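You operate a simulated robot arm through the tools that you are given. There is no shell and no other tool. Be economical: measure what you need, move in short steps, check, and stop when the job is done.

You are at the controls of a simulated robot arm. One attempt, no reset.

TASK
Check the yellow test cock for leaks: green tray if it holds, rework bin if it falls.
Fine: knob to TEST, three strokes, read the window, vent before you lift it off.

Only the result counts: the job must be done as asked and must still hold three seconds after the hand-in. Knocking over, shifting, dropping, spilling or breaking anything else fails it.

THE ROBOT
A 7-joint arm with a two-finger parallel gripper, fixed in place. Base frame: the origin is at the foot of the arm, x ahead of it, y to its left, z up. Lengths are in mm, angles in degrees, forces in N, time in s.
With the tool pointing down near the work surface it reaches from about 240 to 620 mm from the base axis. Its first joint turns from -66.0 to 66.0 degrees. Payload 2.6 kg.
Tool frame: the origin (TCP) lies between the finger pads and is the grasp point; the fingertips stand 30 mm ahead of it; z points along the fingers, y is the line along which they close. Largest opening 94 mm; finger width 28, thickness 10; the body of the gripper, 50 by 96 mm, starts 55 mm behind the TCP.
Orientation is that of the tool frame in the base frame, as a unit quaternion [x, y, z, w]. With the fingers straight down and closing along the base's y, the tool's x points along the base's -x, its y along +y and its z along -z.

THE INTERFACE
- The arm moves only by the tool arm_command. Its argument "steps" is a list of rows, each a list of 3 entries, a list of its own where there are three numbers: the shift along the tool's x, y, z in mm, then the turn, a rotation vector about the tool's x, y, z in degrees, then the gripper command, from -1 (fully open) to 1 (shut), values between in proportion. In form: [[[tx, ty, tz], [wx, wy, wz], gripper], ...]. A call has 1 to 12 rows; each row is the pose to reach, as a shift and turn from the pose commanded when the call began, along the tool's axes at that moment. Each row takes 0.2 s and may step no farther than 50 mm and 8.6 degrees from the row before; otherwise, or with a gripper value out of range, the whole call is refused. A pose out of reach is approached as far as the arm can. The call stops where the force on the tool passes 80 N (or 10 N more than at its start, if that is more) or the arm is blocked; 0.2 s more then pass. The fingers move at their own pace (about 72 mm/s each) and stop on an object; they squeeze with about 44 N. The grip force told is the motor's: it shows also when the fingers shut on nothing. Time passes only in rows, and 0.2 s behind the last, so rows that repeat a pose let the fingers close. The reply holds the time, the measured pose of the TCP, the force on the tool along the base axes, the opening and the grip force, in the units named above and with some noise, and new pictures: "show" is both (left out), scene, wrist or none.
- Cameras (640 x 400 px; columns grow to the right, rows downward): "scene" is fixed at [41.1, 435, 572.9]; the picture's right is [-0.72, -0.69, 0.00], its down [-0.34, 0.36, -0.87] and it looks along [0.60, -0.63, -0.49] (base axes); focal length 317 px, centre (320, 200). "wrist" rides on the gripper at [76, 14, -102] in the tool frame; the picture's right is [-0.18, 0.98, 0.00], its down [-0.75, -0.14, -0.64] and it looks along [-0.63, -0.12, 0.77] (tool axes); focal length 243 px, centre (320, 200). There is no depth. A picture from a camera that has moved, and an enlarged one, comes with that camera's place and axes in the base frame and with its lens.
- inspect(camera, box): a new picture of the part [left, top, right, bottom] of that camera's present view, enlarged. It takes no simulated time.
- sign_off(): hands the job in; it is judged then, once.

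Go step by step. Nothing tells you positions but the pictures and the camera data: compare them with the known pose of the tool, close in by small moves and look again before you grip or let go. The budget is 120 turns and 170 pictures, counting those below and the enlarged ones. Unless the task says otherwise, let go and move clear before handing in, and close with one line.

The tools are called by a JSON object that holds its "api" and its "payload". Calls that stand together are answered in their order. arm_command: Moves the arm, as the interface text tells. Its arguments: {"type":"object","properties":{"steps":{"type":"array","items":{"type":"array"}},"show":{"type":"string","enum":["both","scene","wrist","none"]}},"required":["steps"]} The other tools are called the same way: inspect (camera, box) takes an enlarged picture of a part of a camera's view; sign_off () hands the job in.

At the start:

```text
time_s: 0.0
tool_pos: [395.9, 70.5, 351.4]
ee_rot: [0.0, 1.0, 0.0, 0.0]
wrist_force: [0.3, 0.0, 1.0]
grip_width: 94.1
grasp_force: 0.0
```

scene: 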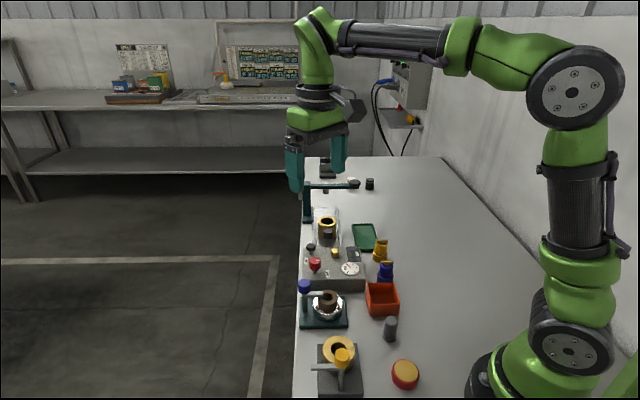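
wrist: 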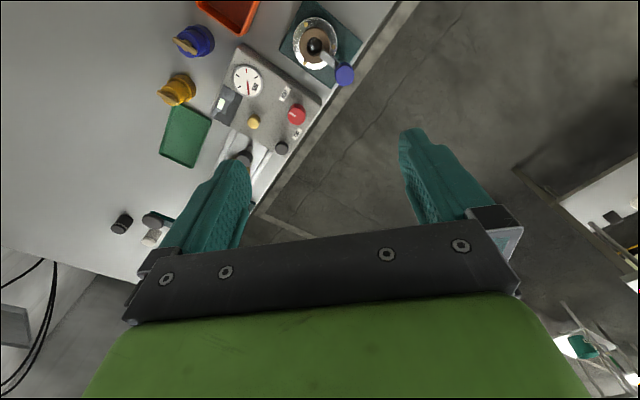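

I see a bench with a test rig, a yellow and a blue cock, a green tray, an orange bin and several other fixtures. I'll enlarge the pictures to understand the rig.

{"api": "inspect", "payload": {"camera": "scene", "box": [280, 170, 440, 300]}}

{"api": "inspect", "payload": {"camera": "scene", "box": [280, 270, 440, 400]}}

{"api": "inspect", "payload": {"camera": "wrist", "box": [130, 0, 370, 170]}}

```text
3.08 times, centred on (360, 235) of scene
camera zoom: at [41.1, 435.0, 572.9], right [-0.72, -0.69, 0.0], down [-0.34, 0.36, -0.87], along [0.6, -0.63, -0.49], focal length 977 px, centre (197, 92)
```

zoom: 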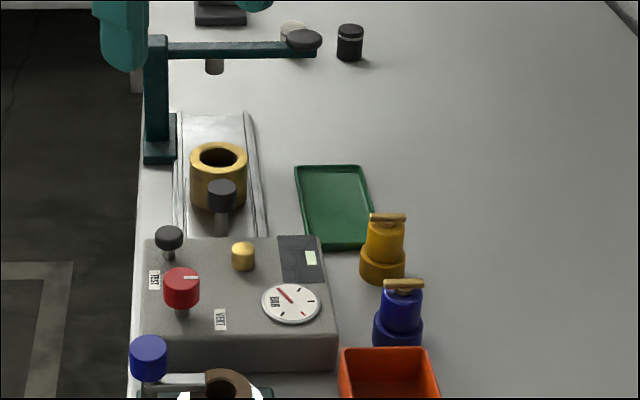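

```text
3.08 times, centred on (360, 335) of scene
camera zoom: at [41.1, 435.0, 572.9], right [-0.72, -0.69, 0.0], down [-0.34, 0.36, -0.87], along [0.6, -0.63, -0.49], focal length 977 px, centre (197, -215)
```

zoom: 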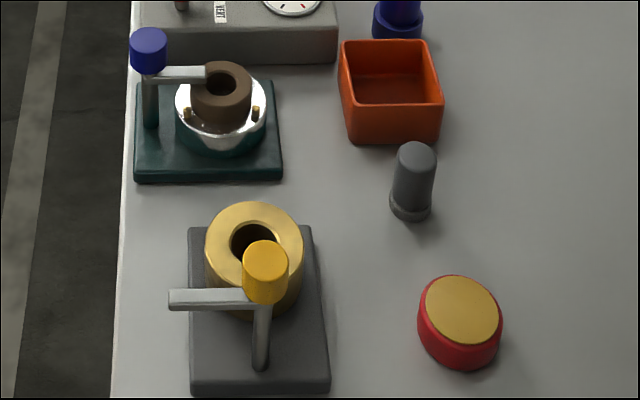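

```text
2.35 times, centred on (250, 85) of wrist
camera zoom: at [319.8, 85.0, 453.0], right [0.18, 0.98, 0.0], down [0.75, -0.14, 0.64], along [0.63, -0.12, -0.77], focal length 571 px, centre (485, 471)
```

zoom: 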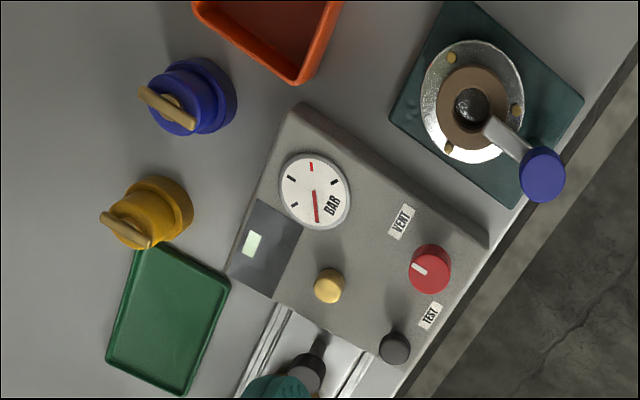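

The bench is turned about 48° to the base; the yellow cock stands near (390, -164). I'll move the camera back for a clear view of the slide, box and swing arm.

{"api": "arm_command", "payload": {"steps": [[[30, -35, 0], [0, 0, 0], -1], [[60, -70, 0], [0, 0, 0], -1], [[95, -110, 0], [0, 0, 0], -1]], "show": "wrist"}}

{"api": "inspect", "payload": {"camera": "wrist", "box": [200, 0, 520, 200]}}

```text
refused: row 3 steps farther than a row can; nothing moved
```

```text
2.00 times, centred on (360, 100) of wrist
camera zoom: at [319.8, 85.0, 453.0], right [0.18, 0.98, 0.0], down [0.75, -0.14, 0.64], along [0.63, -0.12, -0.77], focal length 485 px, centre (240, 400)
```

zoom: 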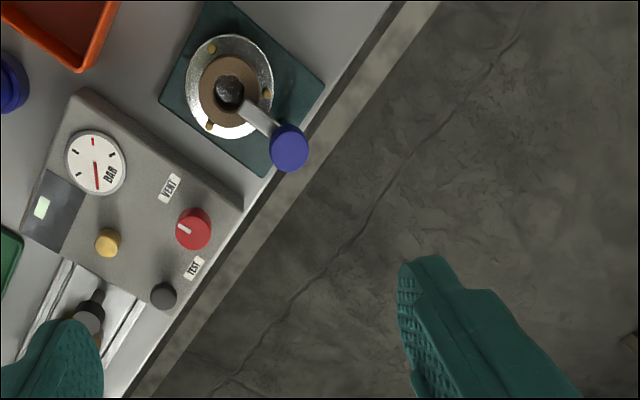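

The view needs to shift; my third row was just too long. I'll repeat with shorter rows.

{"api": "arm_command", "payload": {"steps": [[[24, -28, 0], [0, 0, 0], -1], [[48, -56, 0], [0, 0, 0], -1], [[72, -84, 0], [0, 0, 0], -1], [[95, -110, 0], [0, 0, 0], -1]], "show": "wrist"}}

```text
time_s: 1.0
tool_pos: [301.1, -40.3, 350.9]
ee_rot: [-0.001, 1.0, 0.0, 0.0]
wrist_force: [-0.4, 0.5, 0.2]
grip_width: 93.9
grasp_force: 0.0
camera wrist: at [225.3, -25.8, 454.0], right [0.18, 0.98, 0.0], down [0.75, -0.14, 0.64], along [0.63, -0.12, -0.77], focal length 243 px, centre (320, 200)
```

wrist: 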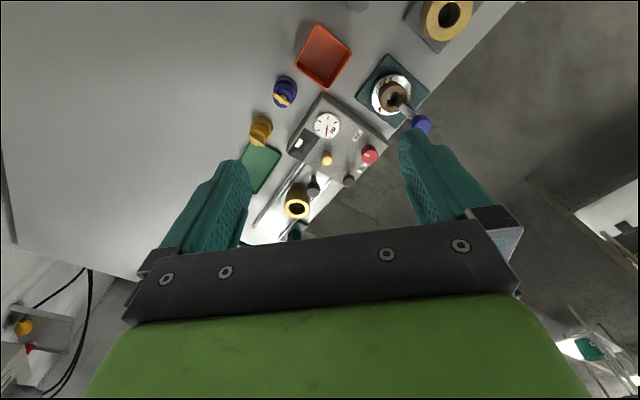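

{"api": "inspect", "payload": {"camera": "wrist", "box": [230, 80, 430, 250]}}

{"api": "inspect", "payload": {"camera": "wrist", "box": [270, 0, 470, 130]}}

{"api": "inspect", "payload": {"camera": "scene", "box": [280, 120, 440, 220]}}

```text
2.35 times, centred on (330, 165) of wrist
camera zoom: at [225.3, -25.8, 454.0], right [0.18, 0.98, 0.0], down [0.75, -0.14, 0.64], along [0.63, -0.12, -0.77], focal length 571 px, centre (296, 282)
```

zoom: 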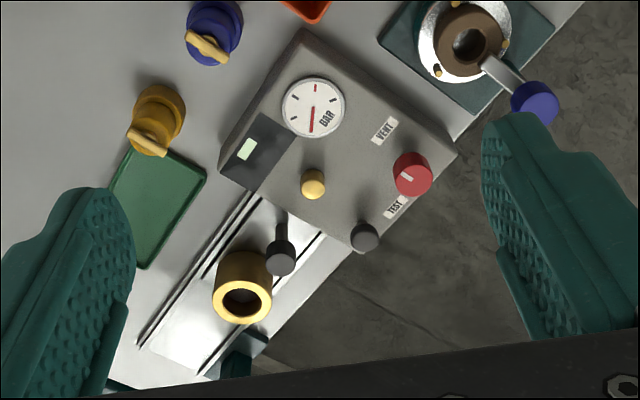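

```text
3.08 times, centred on (370, 65) of wrist
camera zoom: at [225.3, -25.8, 454.0], right [0.18, 0.98, 0.0], down [0.75, -0.14, 0.64], along [0.63, -0.12, -0.77], focal length 746 px, centre (166, 615)
```

zoom: 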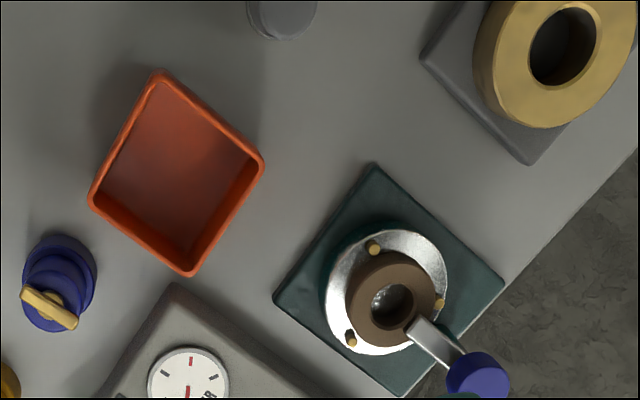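

```text
4.00 times, centred on (360, 170) of scene
camera zoom: at [41.1, 435.0, 572.9], right [-0.72, -0.69, 0.0], down [-0.34, 0.36, -0.87], along [0.6, -0.63, -0.49], focal length 1270 px, centre (160, 320)
```

zoom: 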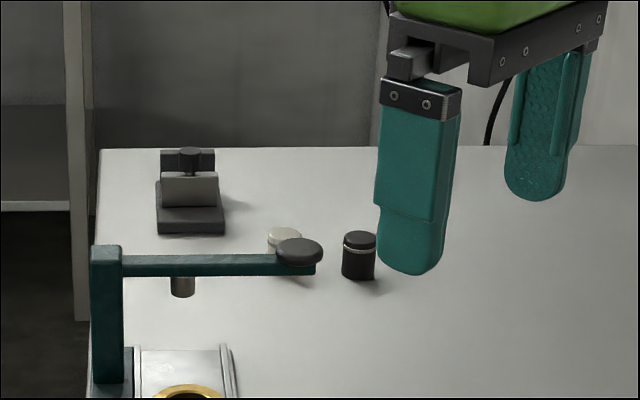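

The zoomed pictures are sharp, so I'll enlarge individual fixtures further before moving.

{"api": "inspect", "payload": {"camera": "wrist", "box": [285, 105, 385, 190]}}

{"api": "inspect", "payload": {"camera": "wrist", "box": [270, 165, 360, 250]}}

{"api": "inspect", "payload": {"camera": "scene", "box": [290, 200, 370, 290]}}

{"api": "inspect", "payload": {"camera": "scene", "box": [290, 275, 370, 335]}}

{"api": "inspect", "payload": {"camera": "scene", "box": [355, 225, 415, 290]}}

```text
4.71 times, centred on (335, 148) of wrist
camera zoom: at [225.3, -25.8, 454.0], right [0.18, 0.98, 0.0], down [0.75, -0.14, 0.64], along [0.63, -0.12, -0.77], focal length 1142 px, centre (249, 447)
```

zoom: 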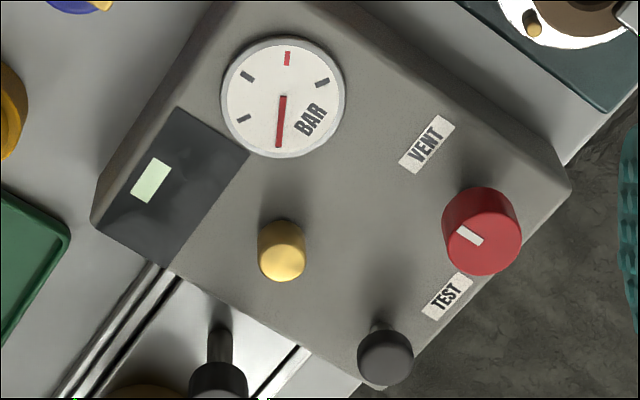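

```text
4.71 times, centred on (315, 208) of wrist
camera zoom: at [225.3, -25.8, 454.0], right [0.18, 0.98, 0.0], down [0.75, -0.14, 0.64], along [0.63, -0.12, -0.77], focal length 1142 px, centre (344, 165)
```

zoom: 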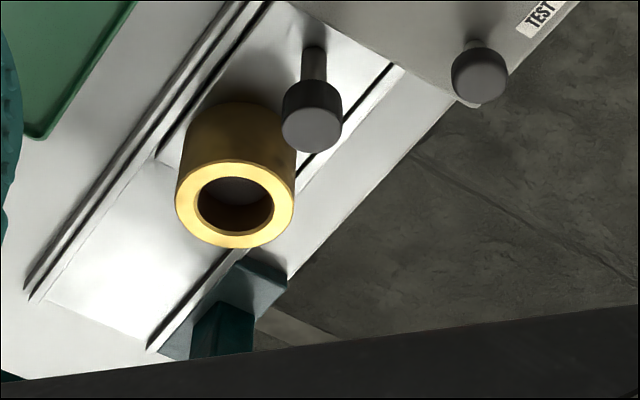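

```text
4.44 times, centred on (330, 245) of scene
camera zoom: at [41.1, 435.0, 572.9], right [-0.72, -0.69, 0.0], down [-0.34, 0.36, -0.87], along [0.6, -0.63, -0.49], focal length 1411 px, centre (276, 0)
```

zoom: 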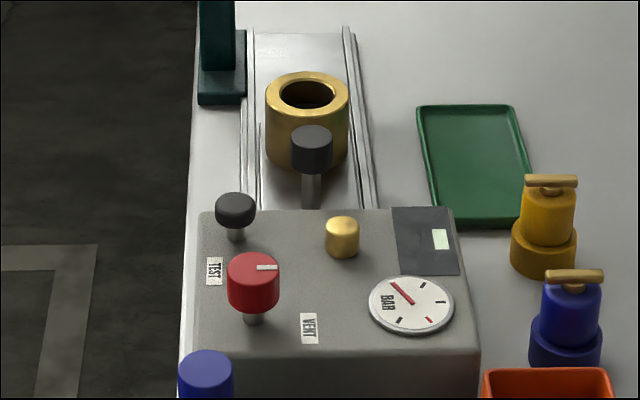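

```text
6.67 times, centred on (330, 305) of scene
camera zoom: at [41.1, 435.0, 572.9], right [-0.72, -0.69, 0.0], down [-0.34, 0.36, -0.87], along [0.6, -0.63, -0.49], focal length 2116 px, centre (253, -500)
```

zoom: 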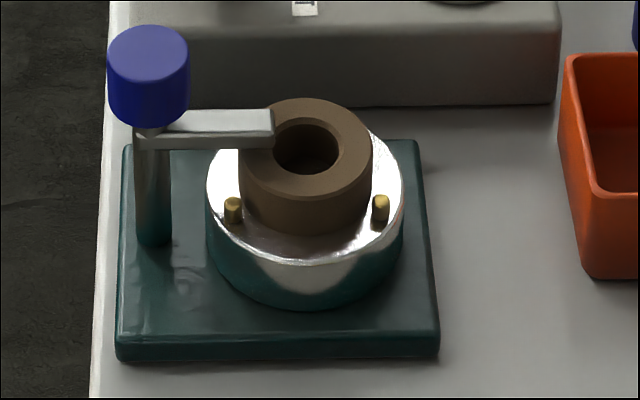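

```text
6.15 times, centred on (385, 258) of scene
camera zoom: at [41.1, 435.0, 572.9], right [-0.72, -0.69, 0.0], down [-0.34, 0.36, -0.87], along [0.6, -0.63, -0.49], focal length 1953 px, centre (-80, -154)
```

zoom: 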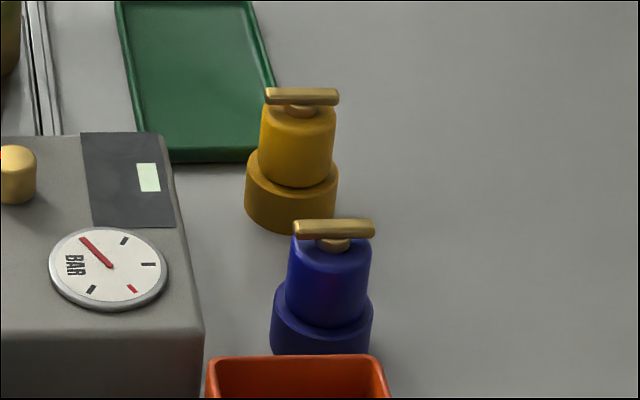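

The box appears to be the leak tester: red TEST/VENT knob near (453, 20), brass spigot at about (457, -57, top 60), and a black pump plunger at about (506, -20). The yellow cock is at (390, -165), about 70 tall with a 33 mm body, and I'll hover above it first.

{"api": "arm_command", "payload": {"steps": [[[-15, -21, 37], [0, 0, 0], -0.4], [[-30, -42, 74], [0, 0, 0], -0.4], [[-45, -63, 111], [0, 0, 0], -0.4], [[-60, -84, 148], [0, 0, 0], -0.4], [[-75, -105, 185], [0, 0, 0], -0.4], [[-89, -125, 221], [0, 0, 0], -0.4], [[-89, -125, 221], [0, 0, 0], -0.4]]}}

```text
time_s: 2.6
tool_pos: [391.8, -166.1, 129.8]
ee_rot: [-0.001, 1.0, 0.0, 0.0]
wrist_force: [0.2, -0.5, -0.1]
grip_width: 65.7
grasp_force: 0.1
camera wrist: at [315.6, -150.8, 232.1], right [0.18, 0.98, 0.0], down [0.75, -0.14, 0.64], along [0.63, -0.12, -0.77], focal length 243 px, centre (320, 200)
```

scene: 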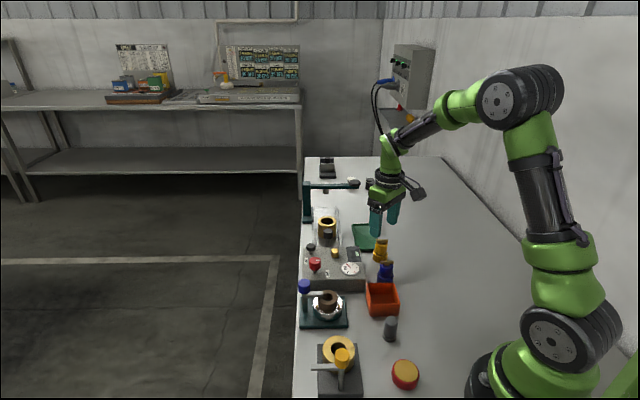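
wrist: 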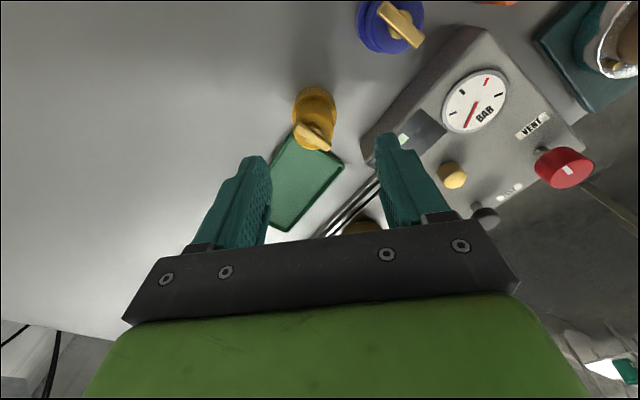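

The cock axis reads about (390.5, -169) from the closer view. I'll lower so the fingertips stay above the wider base, at TCP z of about 57.

{"api": "arm_command", "payload": {"steps": [[[1, -3, 25], [0, 0, 0], -0.4], [[1, -3, 50], [0, 0, 0], -0.4], [[1, -3, 73], [0, 0, 0], -0.4], [[1, -3, 73], [0, 0, 0], -0.4]]}}

```text
time_s: 3.6
tool_pos: [388.9, -165.6, 57.1]
ee_rot: [0.0, 1.0, 0.001, 0.0]
wrist_force: [0.0, 0.2, 0.2]
grip_width: 65.7
grasp_force: 0.1
camera wrist: at [312.7, -151.8, 159.3], right [0.18, 0.98, 0.0], down [0.75, -0.14, 0.64], along [0.63, -0.12, -0.77], focal length 243 px, centre (320, 200)
```

scene: 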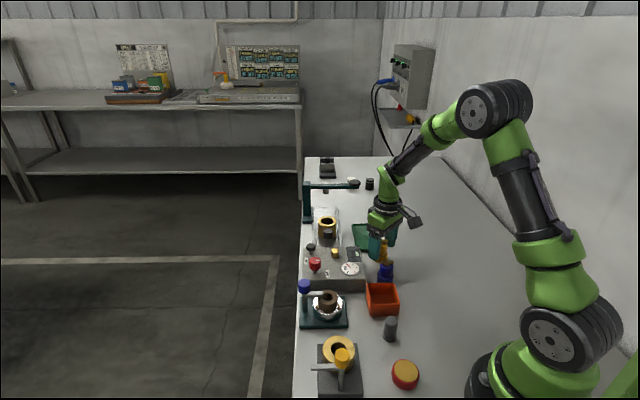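
wrist: 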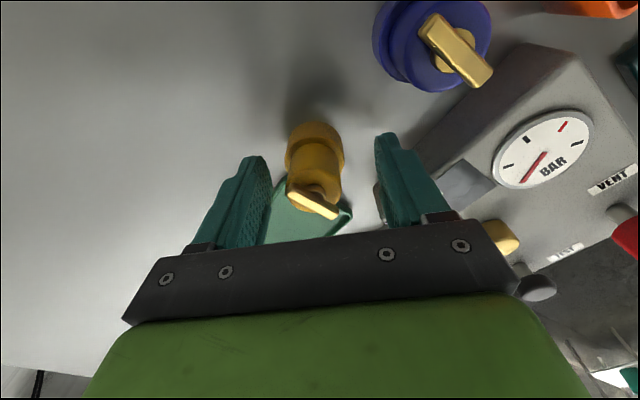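

The cock sits about 3 mm to the -y side of the finger midpoint. I'll centre on it and close.

{"api": "arm_command", "payload": {"steps": [[[0, -3, 0], [0, 0, 0], -0.4], [[0, -3, 0], [0, 0, 0], 0.1], [[0, -3, 0], [0, 0, 0], 0.6], [[0, -3, 0], [0, 0, 0], 0.6], [[0, -3, 0], [0, 0, 0], 0.6]], "show": "wrist"}}

```text
time_s: 4.8
tool_pos: [388.9, -170.2, 58.3]
ee_rot: [0.0, 1.0, 0.0, 0.002]
wrist_force: [0.2, 0.9, 15.3]
grip_width: 30.5
grasp_force: 44.2
camera wrist: at [312.9, -155.4, 160.1], right [0.18, 0.98, 0.0], down [0.75, -0.14, 0.64], along [0.63, -0.12, -0.76], focal length 243 px, centre (320, 200)
```

wrist: 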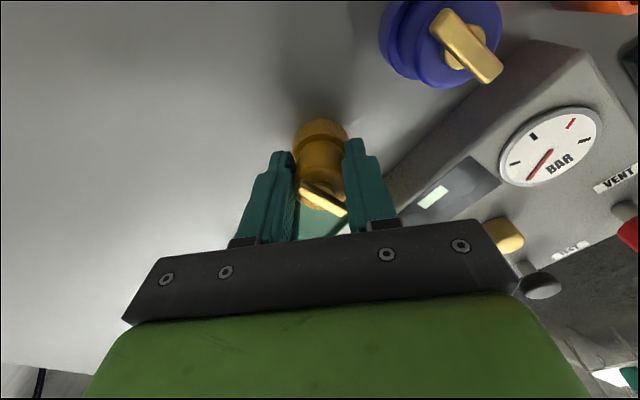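

Gripped at 30.5 mm. I'll lift straight up 90 mm and look.

{"api": "arm_command", "payload": {"steps": [[[0, 0, -10], [0, 0, 0], 0.8], [[0, 0, -35], [0, 0, 0], 0.8], [[0, 0, -65], [0, 0, 0], 0.8], [[0, 0, -90], [0, 0, 0], 0.8], [[0, 0, -90], [0, 0, 0], 0.8]]}}

{"api": "inspect", "payload": {"camera": "scene", "box": [320, 190, 440, 290]}}

```text
time_s: 6.0
tool_pos: [390.1, -170.7, 147.2]
ee_rot: [0.0, 1.0, 0.0, 0.0]
wrist_force: [0.2, 0.4, -1.1]
grip_width: 9.4
grasp_force: 0.0
camera wrist: at [313.1, -156.2, 249.2], right [0.18, 0.98, 0.0], down [0.75, -0.14, 0.64], along [0.63, -0.12, -0.77], focal length 243 px, centre (320, 200)
```

scene: 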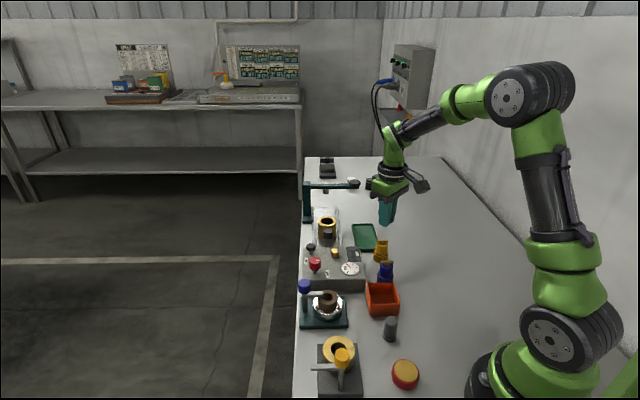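
wrist: 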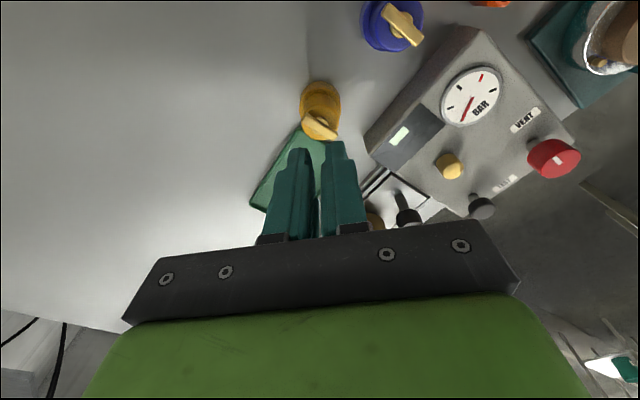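

```text
4.00 times, centred on (380, 240) of scene
camera zoom: at [41.1, 435.0, 572.9], right [-0.72, -0.69, 0.0], down [-0.34, 0.36, -0.87], along [0.6, -0.63, -0.49], focal length 1270 px, centre (80, 40)
```

zoom: 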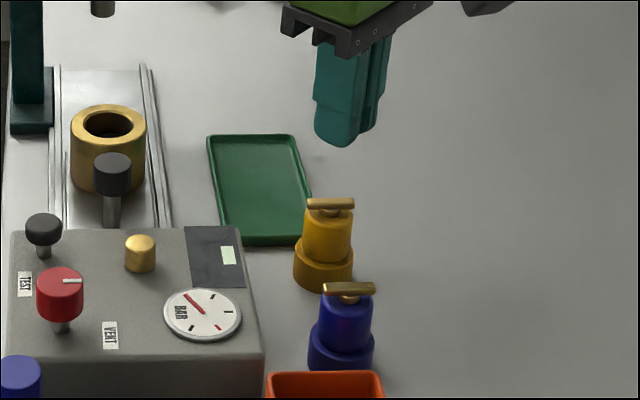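

The fingers slipped off and the cock still stands in place. I'll look at its shape closely before regripping lower.

{"api": "inspect", "payload": {"camera": "scene", "box": [366, 234, 396, 266]}}

{"api": "inspect", "payload": {"camera": "wrist", "box": [290, 70, 350, 150]}}

```text
12.50 times, centred on (381, 250) of scene
camera zoom: at [41.1, 435.0, 572.9], right [-0.72, -0.69, 0.0], down [-0.34, 0.36, -0.87], along [0.6, -0.63, -0.49], focal length 3968 px, centre (-442, -425)
```

zoom: 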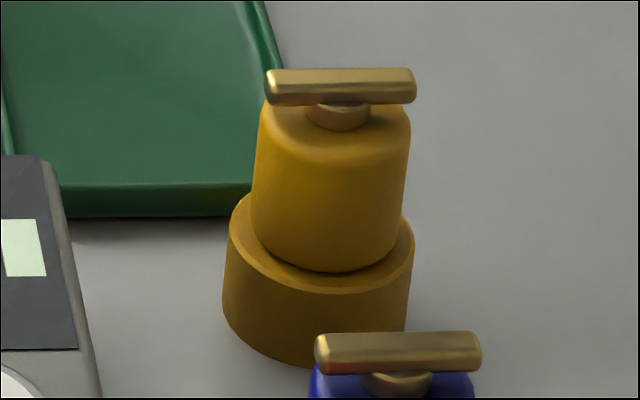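

```text
5.00 times, centred on (320, 110) of wrist
camera zoom: at [313.1, -156.2, 249.2], right [0.18, 0.98, 0.0], down [0.75, -0.14, 0.64], along [0.63, -0.12, -0.77], focal length 1213 px, centre (320, 650)
```

zoom: 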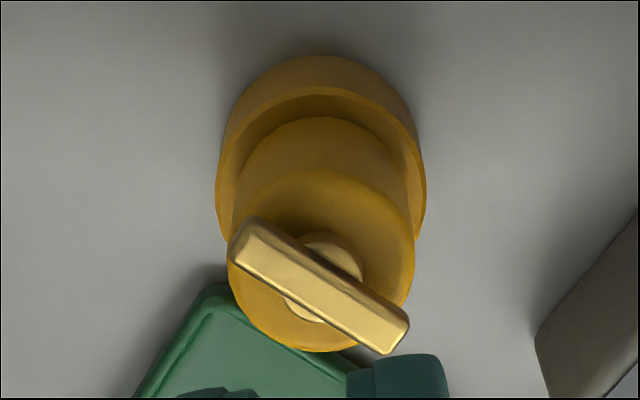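

The body is about 30 mm across with a rounded top edge. My pads were at that edge, so I'll go down 15 mm lower and regrip.

{"api": "arm_command", "payload": {"steps": [[[0, 0, 0], [0, 0, 0], -0.4], [[0, 0, 0], [0, 0, 0], -0.4], [[1, 0, 40], [0, 0, 0], -0.4], [[1, 0, 80], [0, 0, 0], -0.4], [[1, 0, 107], [0, 0, 0], -0.4], [[1, 0, 107], [0, 0, 0], -0.4], [[1, 0, 107], [0, 0, 0], 0.1], [[1, 0, 107], [0, 0, 0], 0.6], [[1, 0, 107], [0, 0, 0], 0.6], [[1, 0, 107], [0, 0, 0], 0.6]]}}

{"api": "inspect", "payload": {"camera": "scene", "box": [350, 200, 430, 280]}}

```text
time_s: 8.2
tool_pos: [386.3, -169.3, 39.9]
ee_rot: [0.0, 1.0, 0.0, 0.0]
wrist_force: [1.1, 0.3, -0.5]
grip_width: 38.8
grasp_force: 44.0
camera wrist: at [312.1, -155.3, 141.4], right [0.18, 0.98, 0.0], down [0.75, -0.14, 0.64], along [0.63, -0.12, -0.77], focal length 243 px, centre (320, 200)
```

scene: 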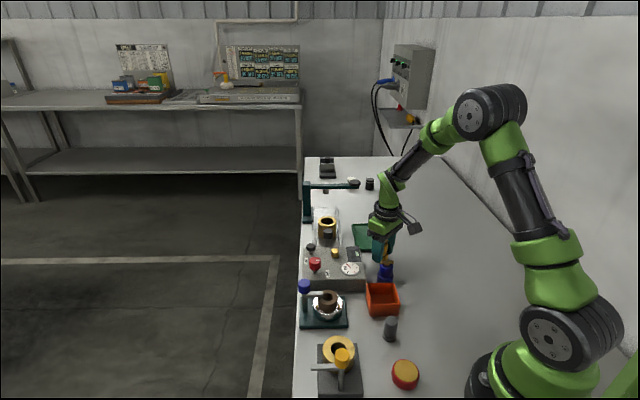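
wrist: 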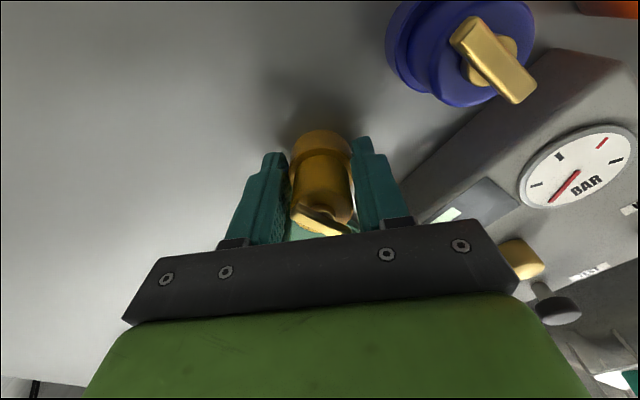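

```text
5.00 times, centred on (390, 240) of scene
camera zoom: at [41.1, 435.0, 572.9], right [-0.72, -0.69, 0.0], down [-0.34, 0.36, -0.87], along [0.6, -0.63, -0.49], focal length 1587 px, centre (-30, 0)
```

zoom: 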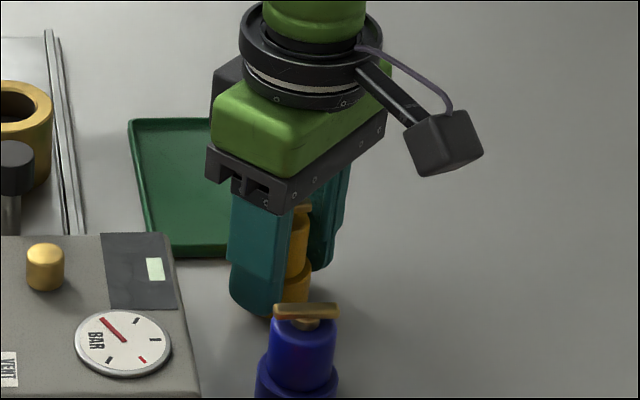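

Now it's held by the base at 38.8 mm with no vertical load. I'll lift slowly.

{"api": "arm_command", "payload": {"steps": [[[0, 0, -5], [0, 0, 0], 0.6], [[0, 0, -12], [0, 0, 0], 0.6], [[0, 0, -25], [0, 0, 0], 0.6], [[0, 0, -45], [0, 0, 0], 0.6], [[0, 0, -65], [0, 0, 0], 0.6], [[0, 0, -85], [0, 0, 0], 0.6], [[0, 0, -85], [0, 0, 0], 0.6]]}}

{"api": "inspect", "payload": {"camera": "scene", "box": [350, 180, 430, 260]}}

```text
time_s: 9.8
tool_pos: [386.8, -172.0, 126.1]
ee_rot: [-0.001, 1.0, 0.0, 0.0]
wrist_force: [-0.2, 0.4, -0.8]
grip_width: 38.8
grasp_force: 43.9
camera wrist: at [311.0, -156.7, 228.0], right [0.18, 0.98, 0.0], down [0.75, -0.14, 0.64], along [0.63, -0.12, -0.77], focal length 243 px, centre (320, 200)
```

scene: 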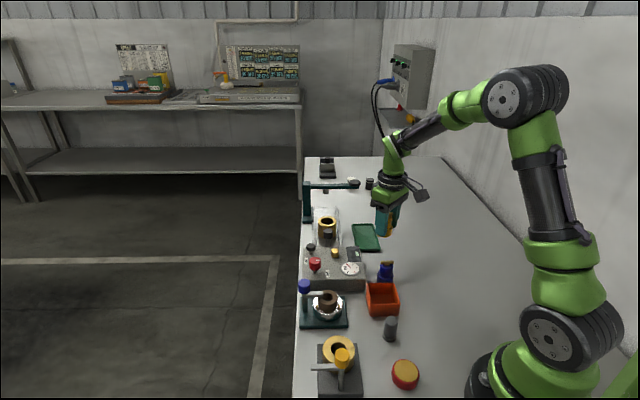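
wrist: 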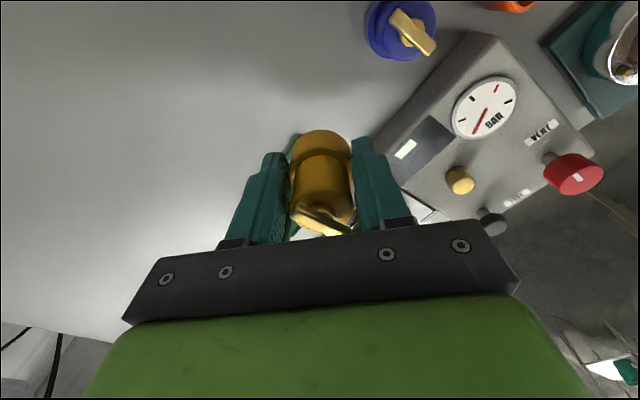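

```text
5.00 times, centred on (390, 220) of scene
camera zoom: at [41.1, 435.0, 572.9], right [-0.72, -0.69, 0.0], down [-0.34, 0.36, -0.87], along [0.6, -0.63, -0.49], focal length 1587 px, centre (-30, 100)
```

zoom: 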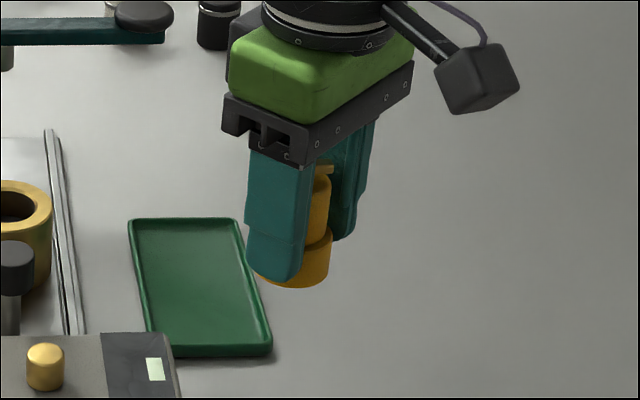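

The cock is held, hanging about 40 mm below the TCP. I'll zoom in to measure where it sits in the grip and where the spigot is.

{"api": "inspect", "payload": {"camera": "wrist", "box": [280, 120, 370, 240]}}

{"api": "inspect", "payload": {"camera": "wrist", "box": [390, 60, 610, 240]}}

```text
3.33 times, centred on (325, 180) of wrist
camera zoom: at [311.0, -156.7, 228.0], right [0.18, 0.98, 0.0], down [0.75, -0.14, 0.64], along [0.63, -0.12, -0.77], focal length 809 px, centre (303, 267)
```

zoom: 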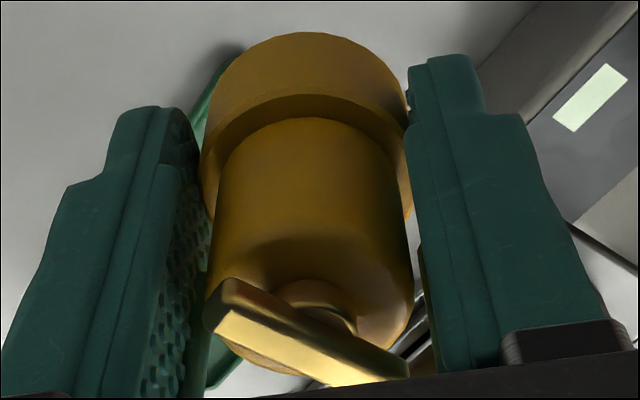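

```text
2.22 times, centred on (500, 150) of wrist
camera zoom: at [311.0, -156.7, 228.0], right [0.18, 0.98, 0.0], down [0.75, -0.14, 0.64], along [0.63, -0.12, -0.77], focal length 539 px, centre (-80, 311)
```

zoom: 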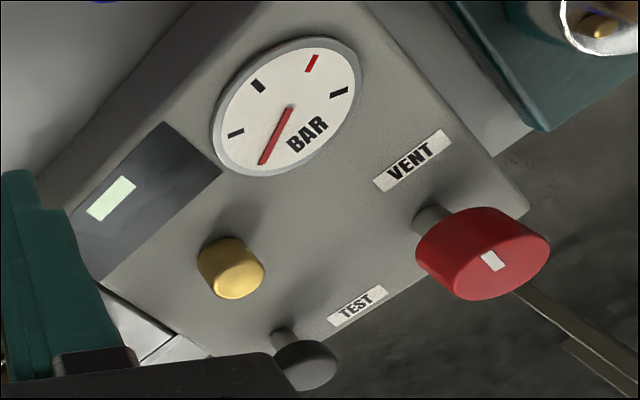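

The cock is held roughly centred. I'll carry it over the spigot, staying about 25 mm above it, then compare in both views.

{"api": "arm_command", "payload": {"steps": [[[-18, 29, -6], [0, 0, 0], 0.6], [[-36, 58, -6], [0, 0, 0], 0.6], [[-53, 87, -6], [0, 0, 0], 0.6], [[-70, 115, -6], [0, 0, 0], 0.6], [[-70, 115, -6], [0, 0, 0], 0.6]]}}

{"api": "inspect", "payload": {"camera": "scene", "box": [300, 180, 380, 280]}}

{"api": "inspect", "payload": {"camera": "wrist", "box": [270, 80, 370, 240]}}

```text
time_s: 11.0
tool_pos: [456.4, -55.5, 132.9]
ee_rot: [0.0, 1.0, 0.0, 0.0]
wrist_force: [0.7, 0.4, -1.3]
grip_width: 38.9
grasp_force: 43.9
camera wrist: at [381.4, -40.4, 234.3], right [0.18, 0.98, 0.0], down [0.75, -0.14, 0.64], along [0.63, -0.12, -0.77], focal length 243 px, centre (320, 200)
```

scene: 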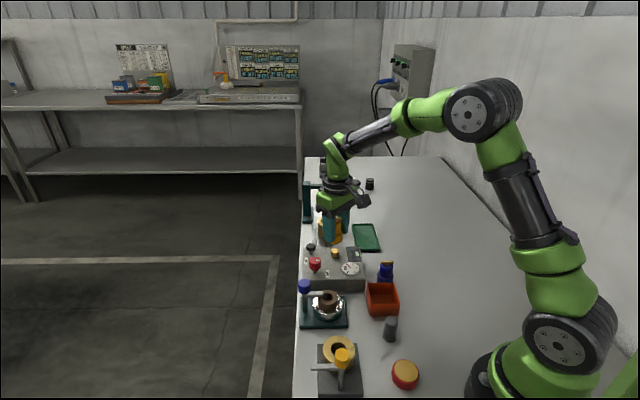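
wrist: 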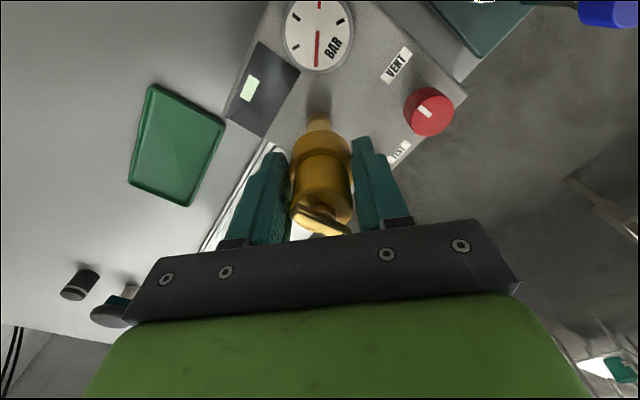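

```text
4.00 times, centred on (340, 230) of scene
camera zoom: at [41.1, 435.0, 572.9], right [-0.72, -0.69, 0.0], down [-0.34, 0.36, -0.87], along [0.6, -0.63, -0.49], focal length 1270 px, centre (240, 80)
```

zoom: 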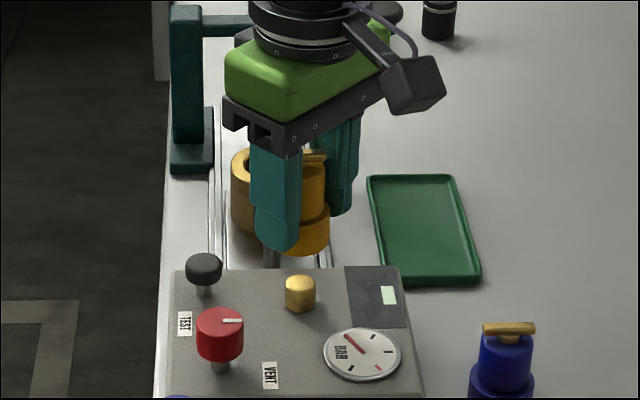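

```text
2.50 times, centred on (320, 160) of wrist
camera zoom: at [381.4, -40.4, 234.3], right [0.18, 0.98, 0.0], down [0.75, -0.14, 0.64], along [0.63, -0.12, -0.77], focal length 606 px, centre (320, 300)
```

zoom: 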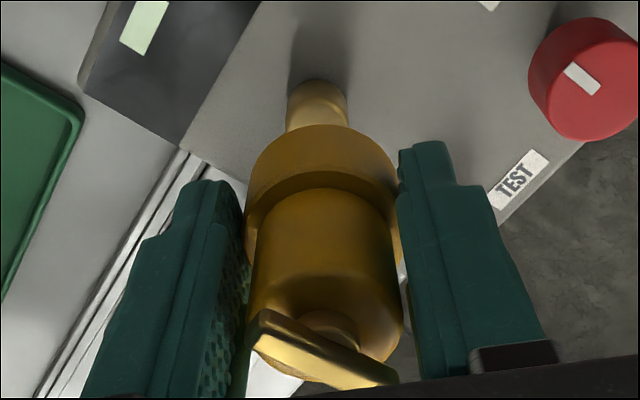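

The views agree the cock is within 2–3 mm of the spigot axis. I'll correct by (-1.5, -1.3) and lower to just above the spigot, then look again.

{"api": "arm_command", "payload": {"steps": [[[1.5, -1.3, 0], [0, 0, 0], 0.6], [[1.5, -1.3, 14], [0, 0, 0], 0.6], [[1.5, -1.3, 26], [0, 0, 0], 0.6], [[1.5, -1.3, 26], [0, 0, 0], 0.6]], "show": "none"}}

{"api": "inspect", "payload": {"camera": "scene", "box": [310, 210, 360, 275]}}

{"api": "inspect", "payload": {"camera": "wrist", "box": [270, 80, 370, 180]}}

```text
time_s: 12.0
tool_pos: [456.2, -57.5, 105.4]
ee_rot: [-0.001, 1.0, 0.0, 0.0]
wrist_force: [0.6, 0.6, -0.9]
grip_width: 38.7
grasp_force: 44.4
```

```text
6.15 times, centred on (335, 242) of scene
camera zoom: at [41.1, 435.0, 572.9], right [-0.72, -0.69, 0.0], down [-0.34, 0.36, -0.87], along [0.6, -0.63, -0.49], focal length 1953 px, centre (228, -62)
```

zoom: 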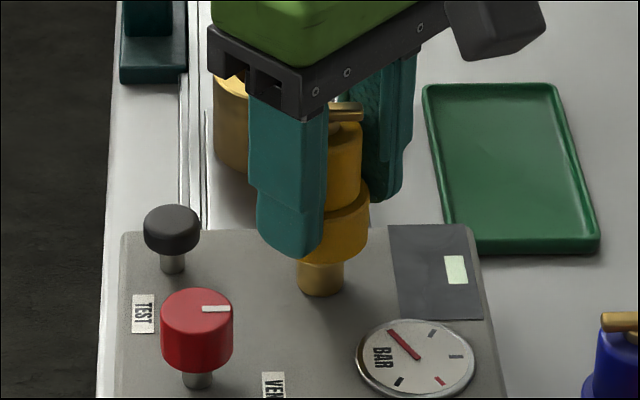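

```text
4.00 times, centred on (320, 130) of wrist
camera zoom: at [380.1, -42.6, 206.5], right [0.18, 0.98, 0.0], down [0.75, -0.14, 0.64], along [0.63, -0.12, -0.77], focal length 970 px, centre (320, 480)
```

zoom: 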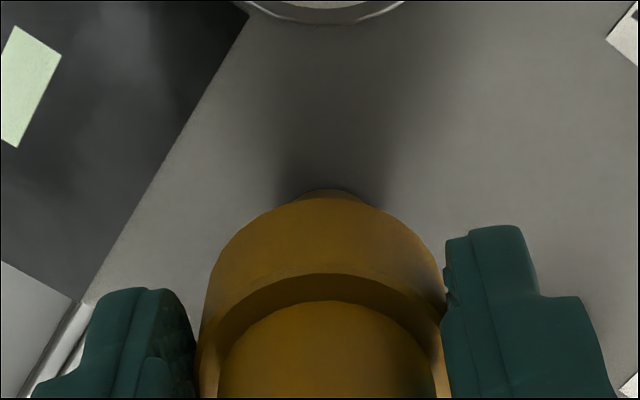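

Both views say the cock must move about -2.5 in x and +1 in y. I'll apply that and lower slowly, watching force.

{"api": "arm_command", "payload": {"steps": [[[2.3, 0.8, 0], [0, 0, 0], 0.6], [[2.3, 0.8, 4], [0, 0, 0], 0.6], [[2.3, 0.8, 8], [0, 0, 0], 0.6], [[2.3, 0.8, 12], [0, 0, 0], 0.6], [[2.3, 0.8, 12], [0, 0, 0], 0.6]], "show": "none"}}

{"api": "inspect", "payload": {"camera": "scene", "box": [310, 210, 360, 275]}}

{"api": "inspect", "payload": {"camera": "wrist", "box": [270, 80, 370, 240]}}

```text
time_s: 13.2
tool_pos: [452.9, -56.3, 92.6]
ee_rot: [0.001, 1.0, -0.001, 0.0]
wrist_force: [0.2, -0.3, -1.5]
grip_width: 38.9
grasp_force: 44.3
```

```text
6.15 times, centred on (335, 242) of scene
camera zoom: at [41.1, 435.0, 572.9], right [-0.72, -0.69, 0.0], down [-0.34, 0.36, -0.87], along [0.6, -0.63, -0.49], focal length 1953 px, centre (228, -62)
```

zoom: 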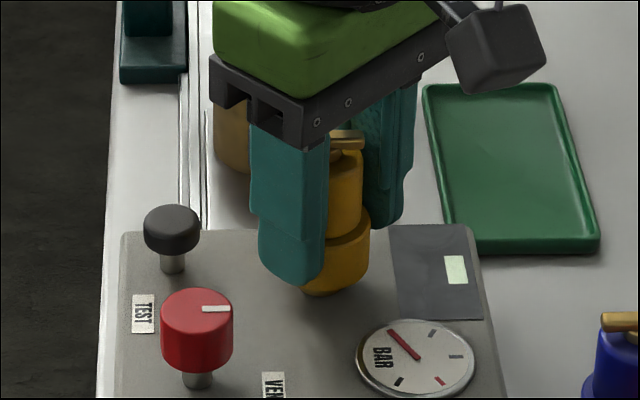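

```text
2.50 times, centred on (320, 160) of wrist
camera zoom: at [377.9, -41.3, 194.6], right [0.18, 0.98, 0.0], down [0.75, -0.14, 0.64], along [0.63, -0.12, -0.77], focal length 606 px, centre (320, 300)
```

zoom: 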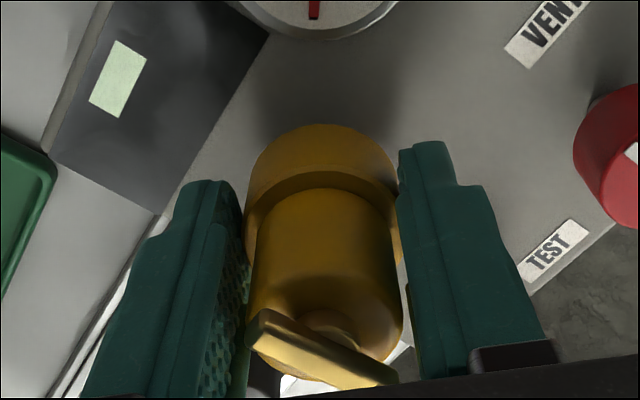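

The bottom is already below the spigot top with no force, so it is going over the spigot. I'll continue down gently to contact.

{"api": "arm_command", "payload": {"steps": [[[0, 0, 3], [0, 0, 0], 0.6], [[0, 0, 5], [0, 0, 0], 0.6], [[0, 0, 7], [0, 0, 0], 0.6]], "show": "none"}}

{"api": "inspect", "payload": {"camera": "scene", "box": [310, 210, 360, 275]}}

```text
time_s: 14.0
tool_pos: [454.4, -56.4, 85.9]
ee_rot: [0.0, 1.0, 0.0, 0.0]
wrist_force: [0.3, 0.7, -0.9]
grip_width: 38.7
grasp_force: 44.0
```

```text
6.15 times, centred on (335, 242) of scene
camera zoom: at [41.1, 435.0, 572.9], right [-0.72, -0.69, 0.0], down [-0.34, 0.36, -0.87], along [0.6, -0.63, -0.49], focal length 1953 px, centre (228, -62)
```

zoom: 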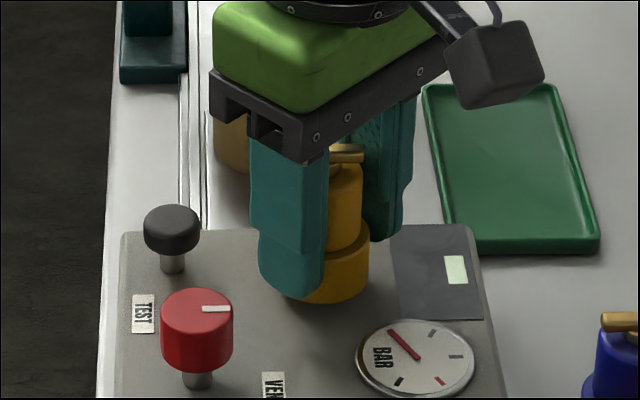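

{"api": "arm_command", "payload": {"steps": [[[0, 0, 1.5], [0, 0, 0], 0.6], [[0, 0, 3], [0, 0, 0], 0.6], [[0, 0, 4.5], [0, 0, 0], 0.6]], "show": "none"}}

{"api": "inspect", "payload": {"camera": "scene", "box": [310, 210, 360, 275]}}

```text
time_s: 14.8
tool_pos: [454.2, -56.6, 82.3]
ee_rot: [0.0, 1.0, 0.0, 0.0]
wrist_force: [0.0, 0.8, -1.2]
grip_width: 38.8
grasp_force: 44.0
```

```text
6.15 times, centred on (335, 242) of scene
camera zoom: at [41.1, 435.0, 572.9], right [-0.72, -0.69, 0.0], down [-0.34, 0.36, -0.87], along [0.6, -0.63, -0.49], focal length 1953 px, centre (228, -62)
```

zoom: 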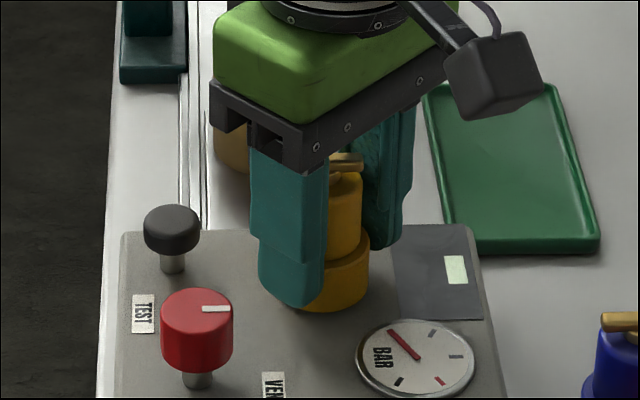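

Still free; I'll continue a few more millimetres until I feel contact.

{"api": "arm_command", "payload": {"steps": [[[0, 0, 1], [0, 0, 0], 0.6], [[0, 0, 2], [0, 0, 0], 0.6], [[0, 0, 3], [0, 0, 0], 0.6]], "show": "none"}}

{"api": "arm_command", "payload": {"steps": [[[0, 0, 0.5], [0, 0, 0], 0.6], [[0, 0, 1], [0, 0, 0], 0.6]], "show": "scene"}}

```text
time_s: 15.6
tool_pos: [454.6, -55.7, 78.8]
ee_rot: [0.0, 1.0, 0.0, 0.002]
wrist_force: [-1.4, 0.1, 2.9]
grip_width: 38.8
grasp_force: 44.1
```

```text
time_s: 16.2
tool_pos: [454.5, -56.1, 80.0]
ee_rot: [0.001, 1.0, 0.0, 0.0]
wrist_force: [-7.9, 3.2, 20.5]
grip_width: 38.8
grasp_force: 44.0
```

scene: 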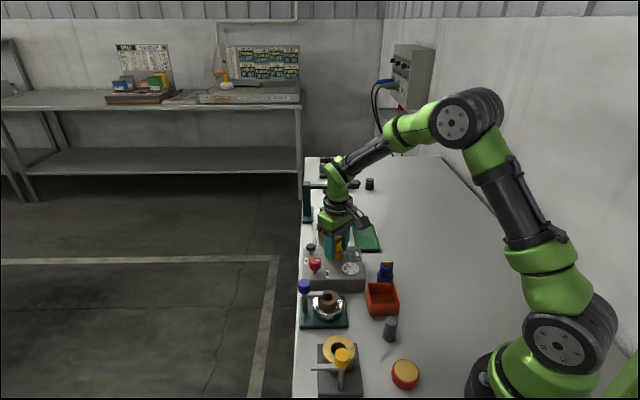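

Contact at TCP z of about 79.5, so the cock is seated on the box top. I'll release with a limited opening, rise straight up, and check it.

{"api": "arm_command", "payload": {"steps": [[[0, 0, -1.5], [0, 0, 0], 0.6], [[0, 0, -1.5], [0, 0, 0], -0.1], [[0, 0, -1.5], [0, 0, 0], -0.1], [[0, 0, -1.5], [0, 0, 0], -0.1], [[0, 0, -25], [0, 0, 0], -0.1], [[0, 0, -55], [0, 0, 0], -0.1], [[0, 0, -85], [0, 0, 0], -0.1]]}}

{"api": "inspect", "payload": {"camera": "scene", "box": [300, 210, 370, 300]}}

```text
time_s: 17.8
tool_pos: [455.2, -57.1, 161.2]
ee_rot: [0.0, 1.0, -0.001, -0.001]
wrist_force: [0.3, 0.0, -0.2]
grip_width: 51.7
grasp_force: 0.1
camera wrist: at [378.6, -41.5, 263.9], right [0.18, 0.98, 0.0], down [0.75, -0.14, 0.64], along [0.63, -0.12, -0.77], focal length 243 px, centre (320, 200)
```

scene: 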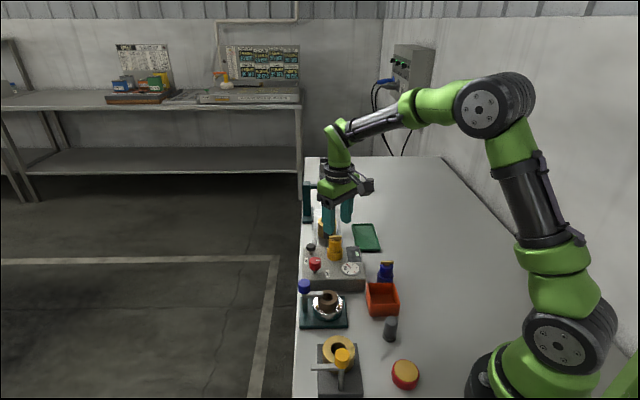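
wrist: 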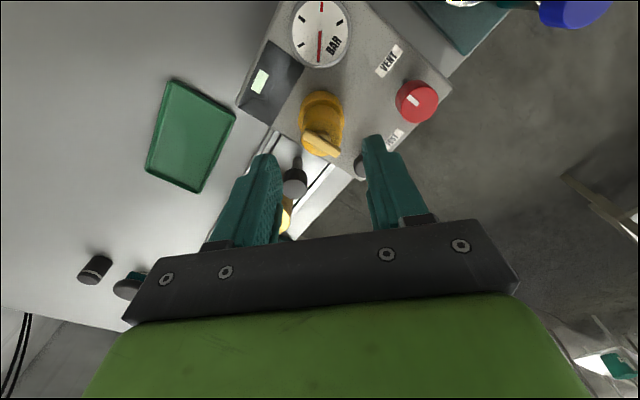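

```text
4.44 times, centred on (335, 255) of scene
camera zoom: at [41.1, 435.0, 572.9], right [-0.72, -0.69, 0.0], down [-0.34, 0.36, -0.87], along [0.6, -0.63, -0.49], focal length 1411 px, centre (253, -44)
```

zoom: 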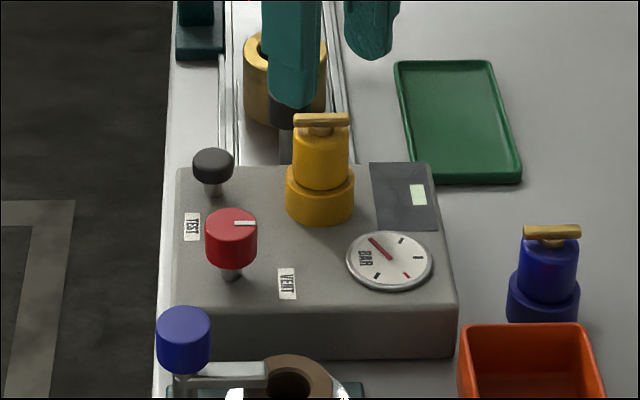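

The cock is seated upright on the spigot. Next I'll move over the red knob at about (454, 20) and pre-turn the wrist -60° so I can then turn it towards TEST.

{"api": "arm_command", "payload": {"steps": [[[0, 12, 0], [0, 0, 8.5], -0.2], [[0, 24, 0], [0, 0, 17], -0.2], [[0, 36, 0], [0, 0, 25.5], -0.2], [[0, 48, 0], [0, 0, 34], -0.2], [[0, 60, 0], [0, 0, 42.5], -0.2], [[0, 70, 0], [0, 0, 51], -0.2], [[0, 76, 0], [0, 0, 59.5], -0.2], [[0, 76, 0], [0, 0, 59.5], -0.2]]}}

{"api": "inspect", "payload": {"camera": "scene", "box": [280, 200, 370, 300]}}

```text
time_s: 19.6
tool_pos: [452.6, 19.8, 163.1]
ee_rot: [0.498, 0.867, 0.0, 0.0]
wrist_force: [0.8, 0.9, -0.2]
grip_width: 56.3
grasp_force: 0.1
camera wrist: at [428.2, 93.0, 264.2], right [0.94, 0.34, 0.0], down [0.26, -0.72, 0.64], along [0.22, -0.6, -0.77], focal length 243 px, centre (320, 200)
```

scene: 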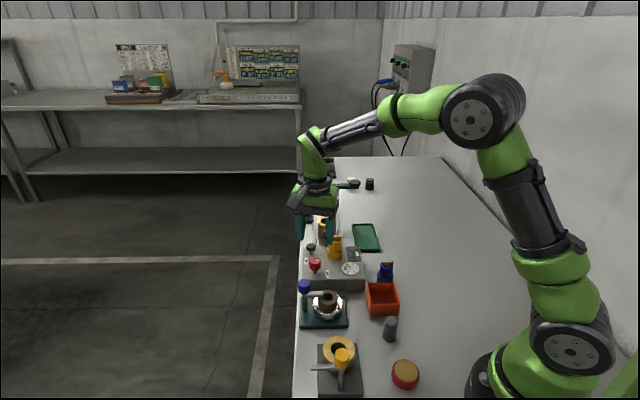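
wrist: 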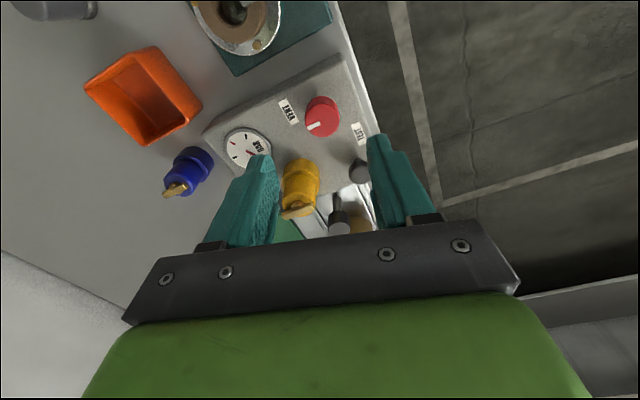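

```text
4.00 times, centred on (325, 250) of scene
camera zoom: at [41.1, 435.0, 572.9], right [-0.72, -0.69, 0.0], down [-0.34, 0.36, -0.87], along [0.6, -0.63, -0.49], focal length 1270 px, centre (300, 0)
```

zoom: 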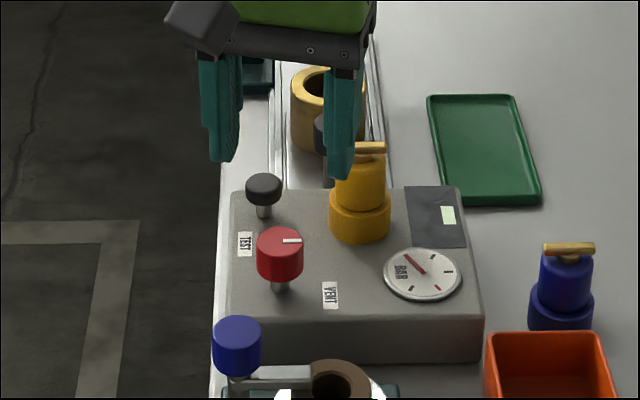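

{"api": "inspect", "payload": {"camera": "wrist", "box": [270, 80, 380, 150]}}

```text
5.71 times, centred on (325, 115) of wrist
camera zoom: at [428.2, 93.0, 264.2], right [0.94, 0.34, 0.0], down [0.26, -0.72, 0.64], along [0.22, -0.6, -0.77], focal length 1386 px, centre (291, 686)
```

zoom: 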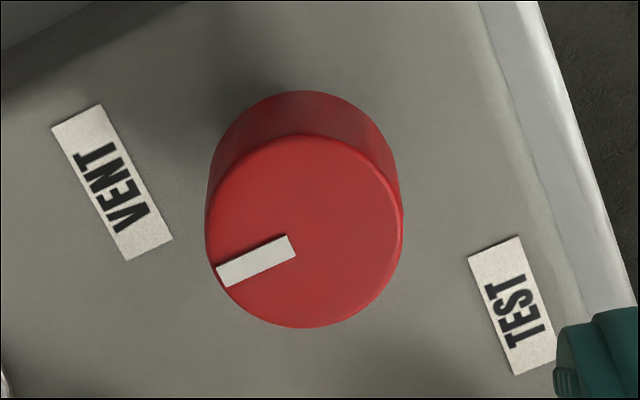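

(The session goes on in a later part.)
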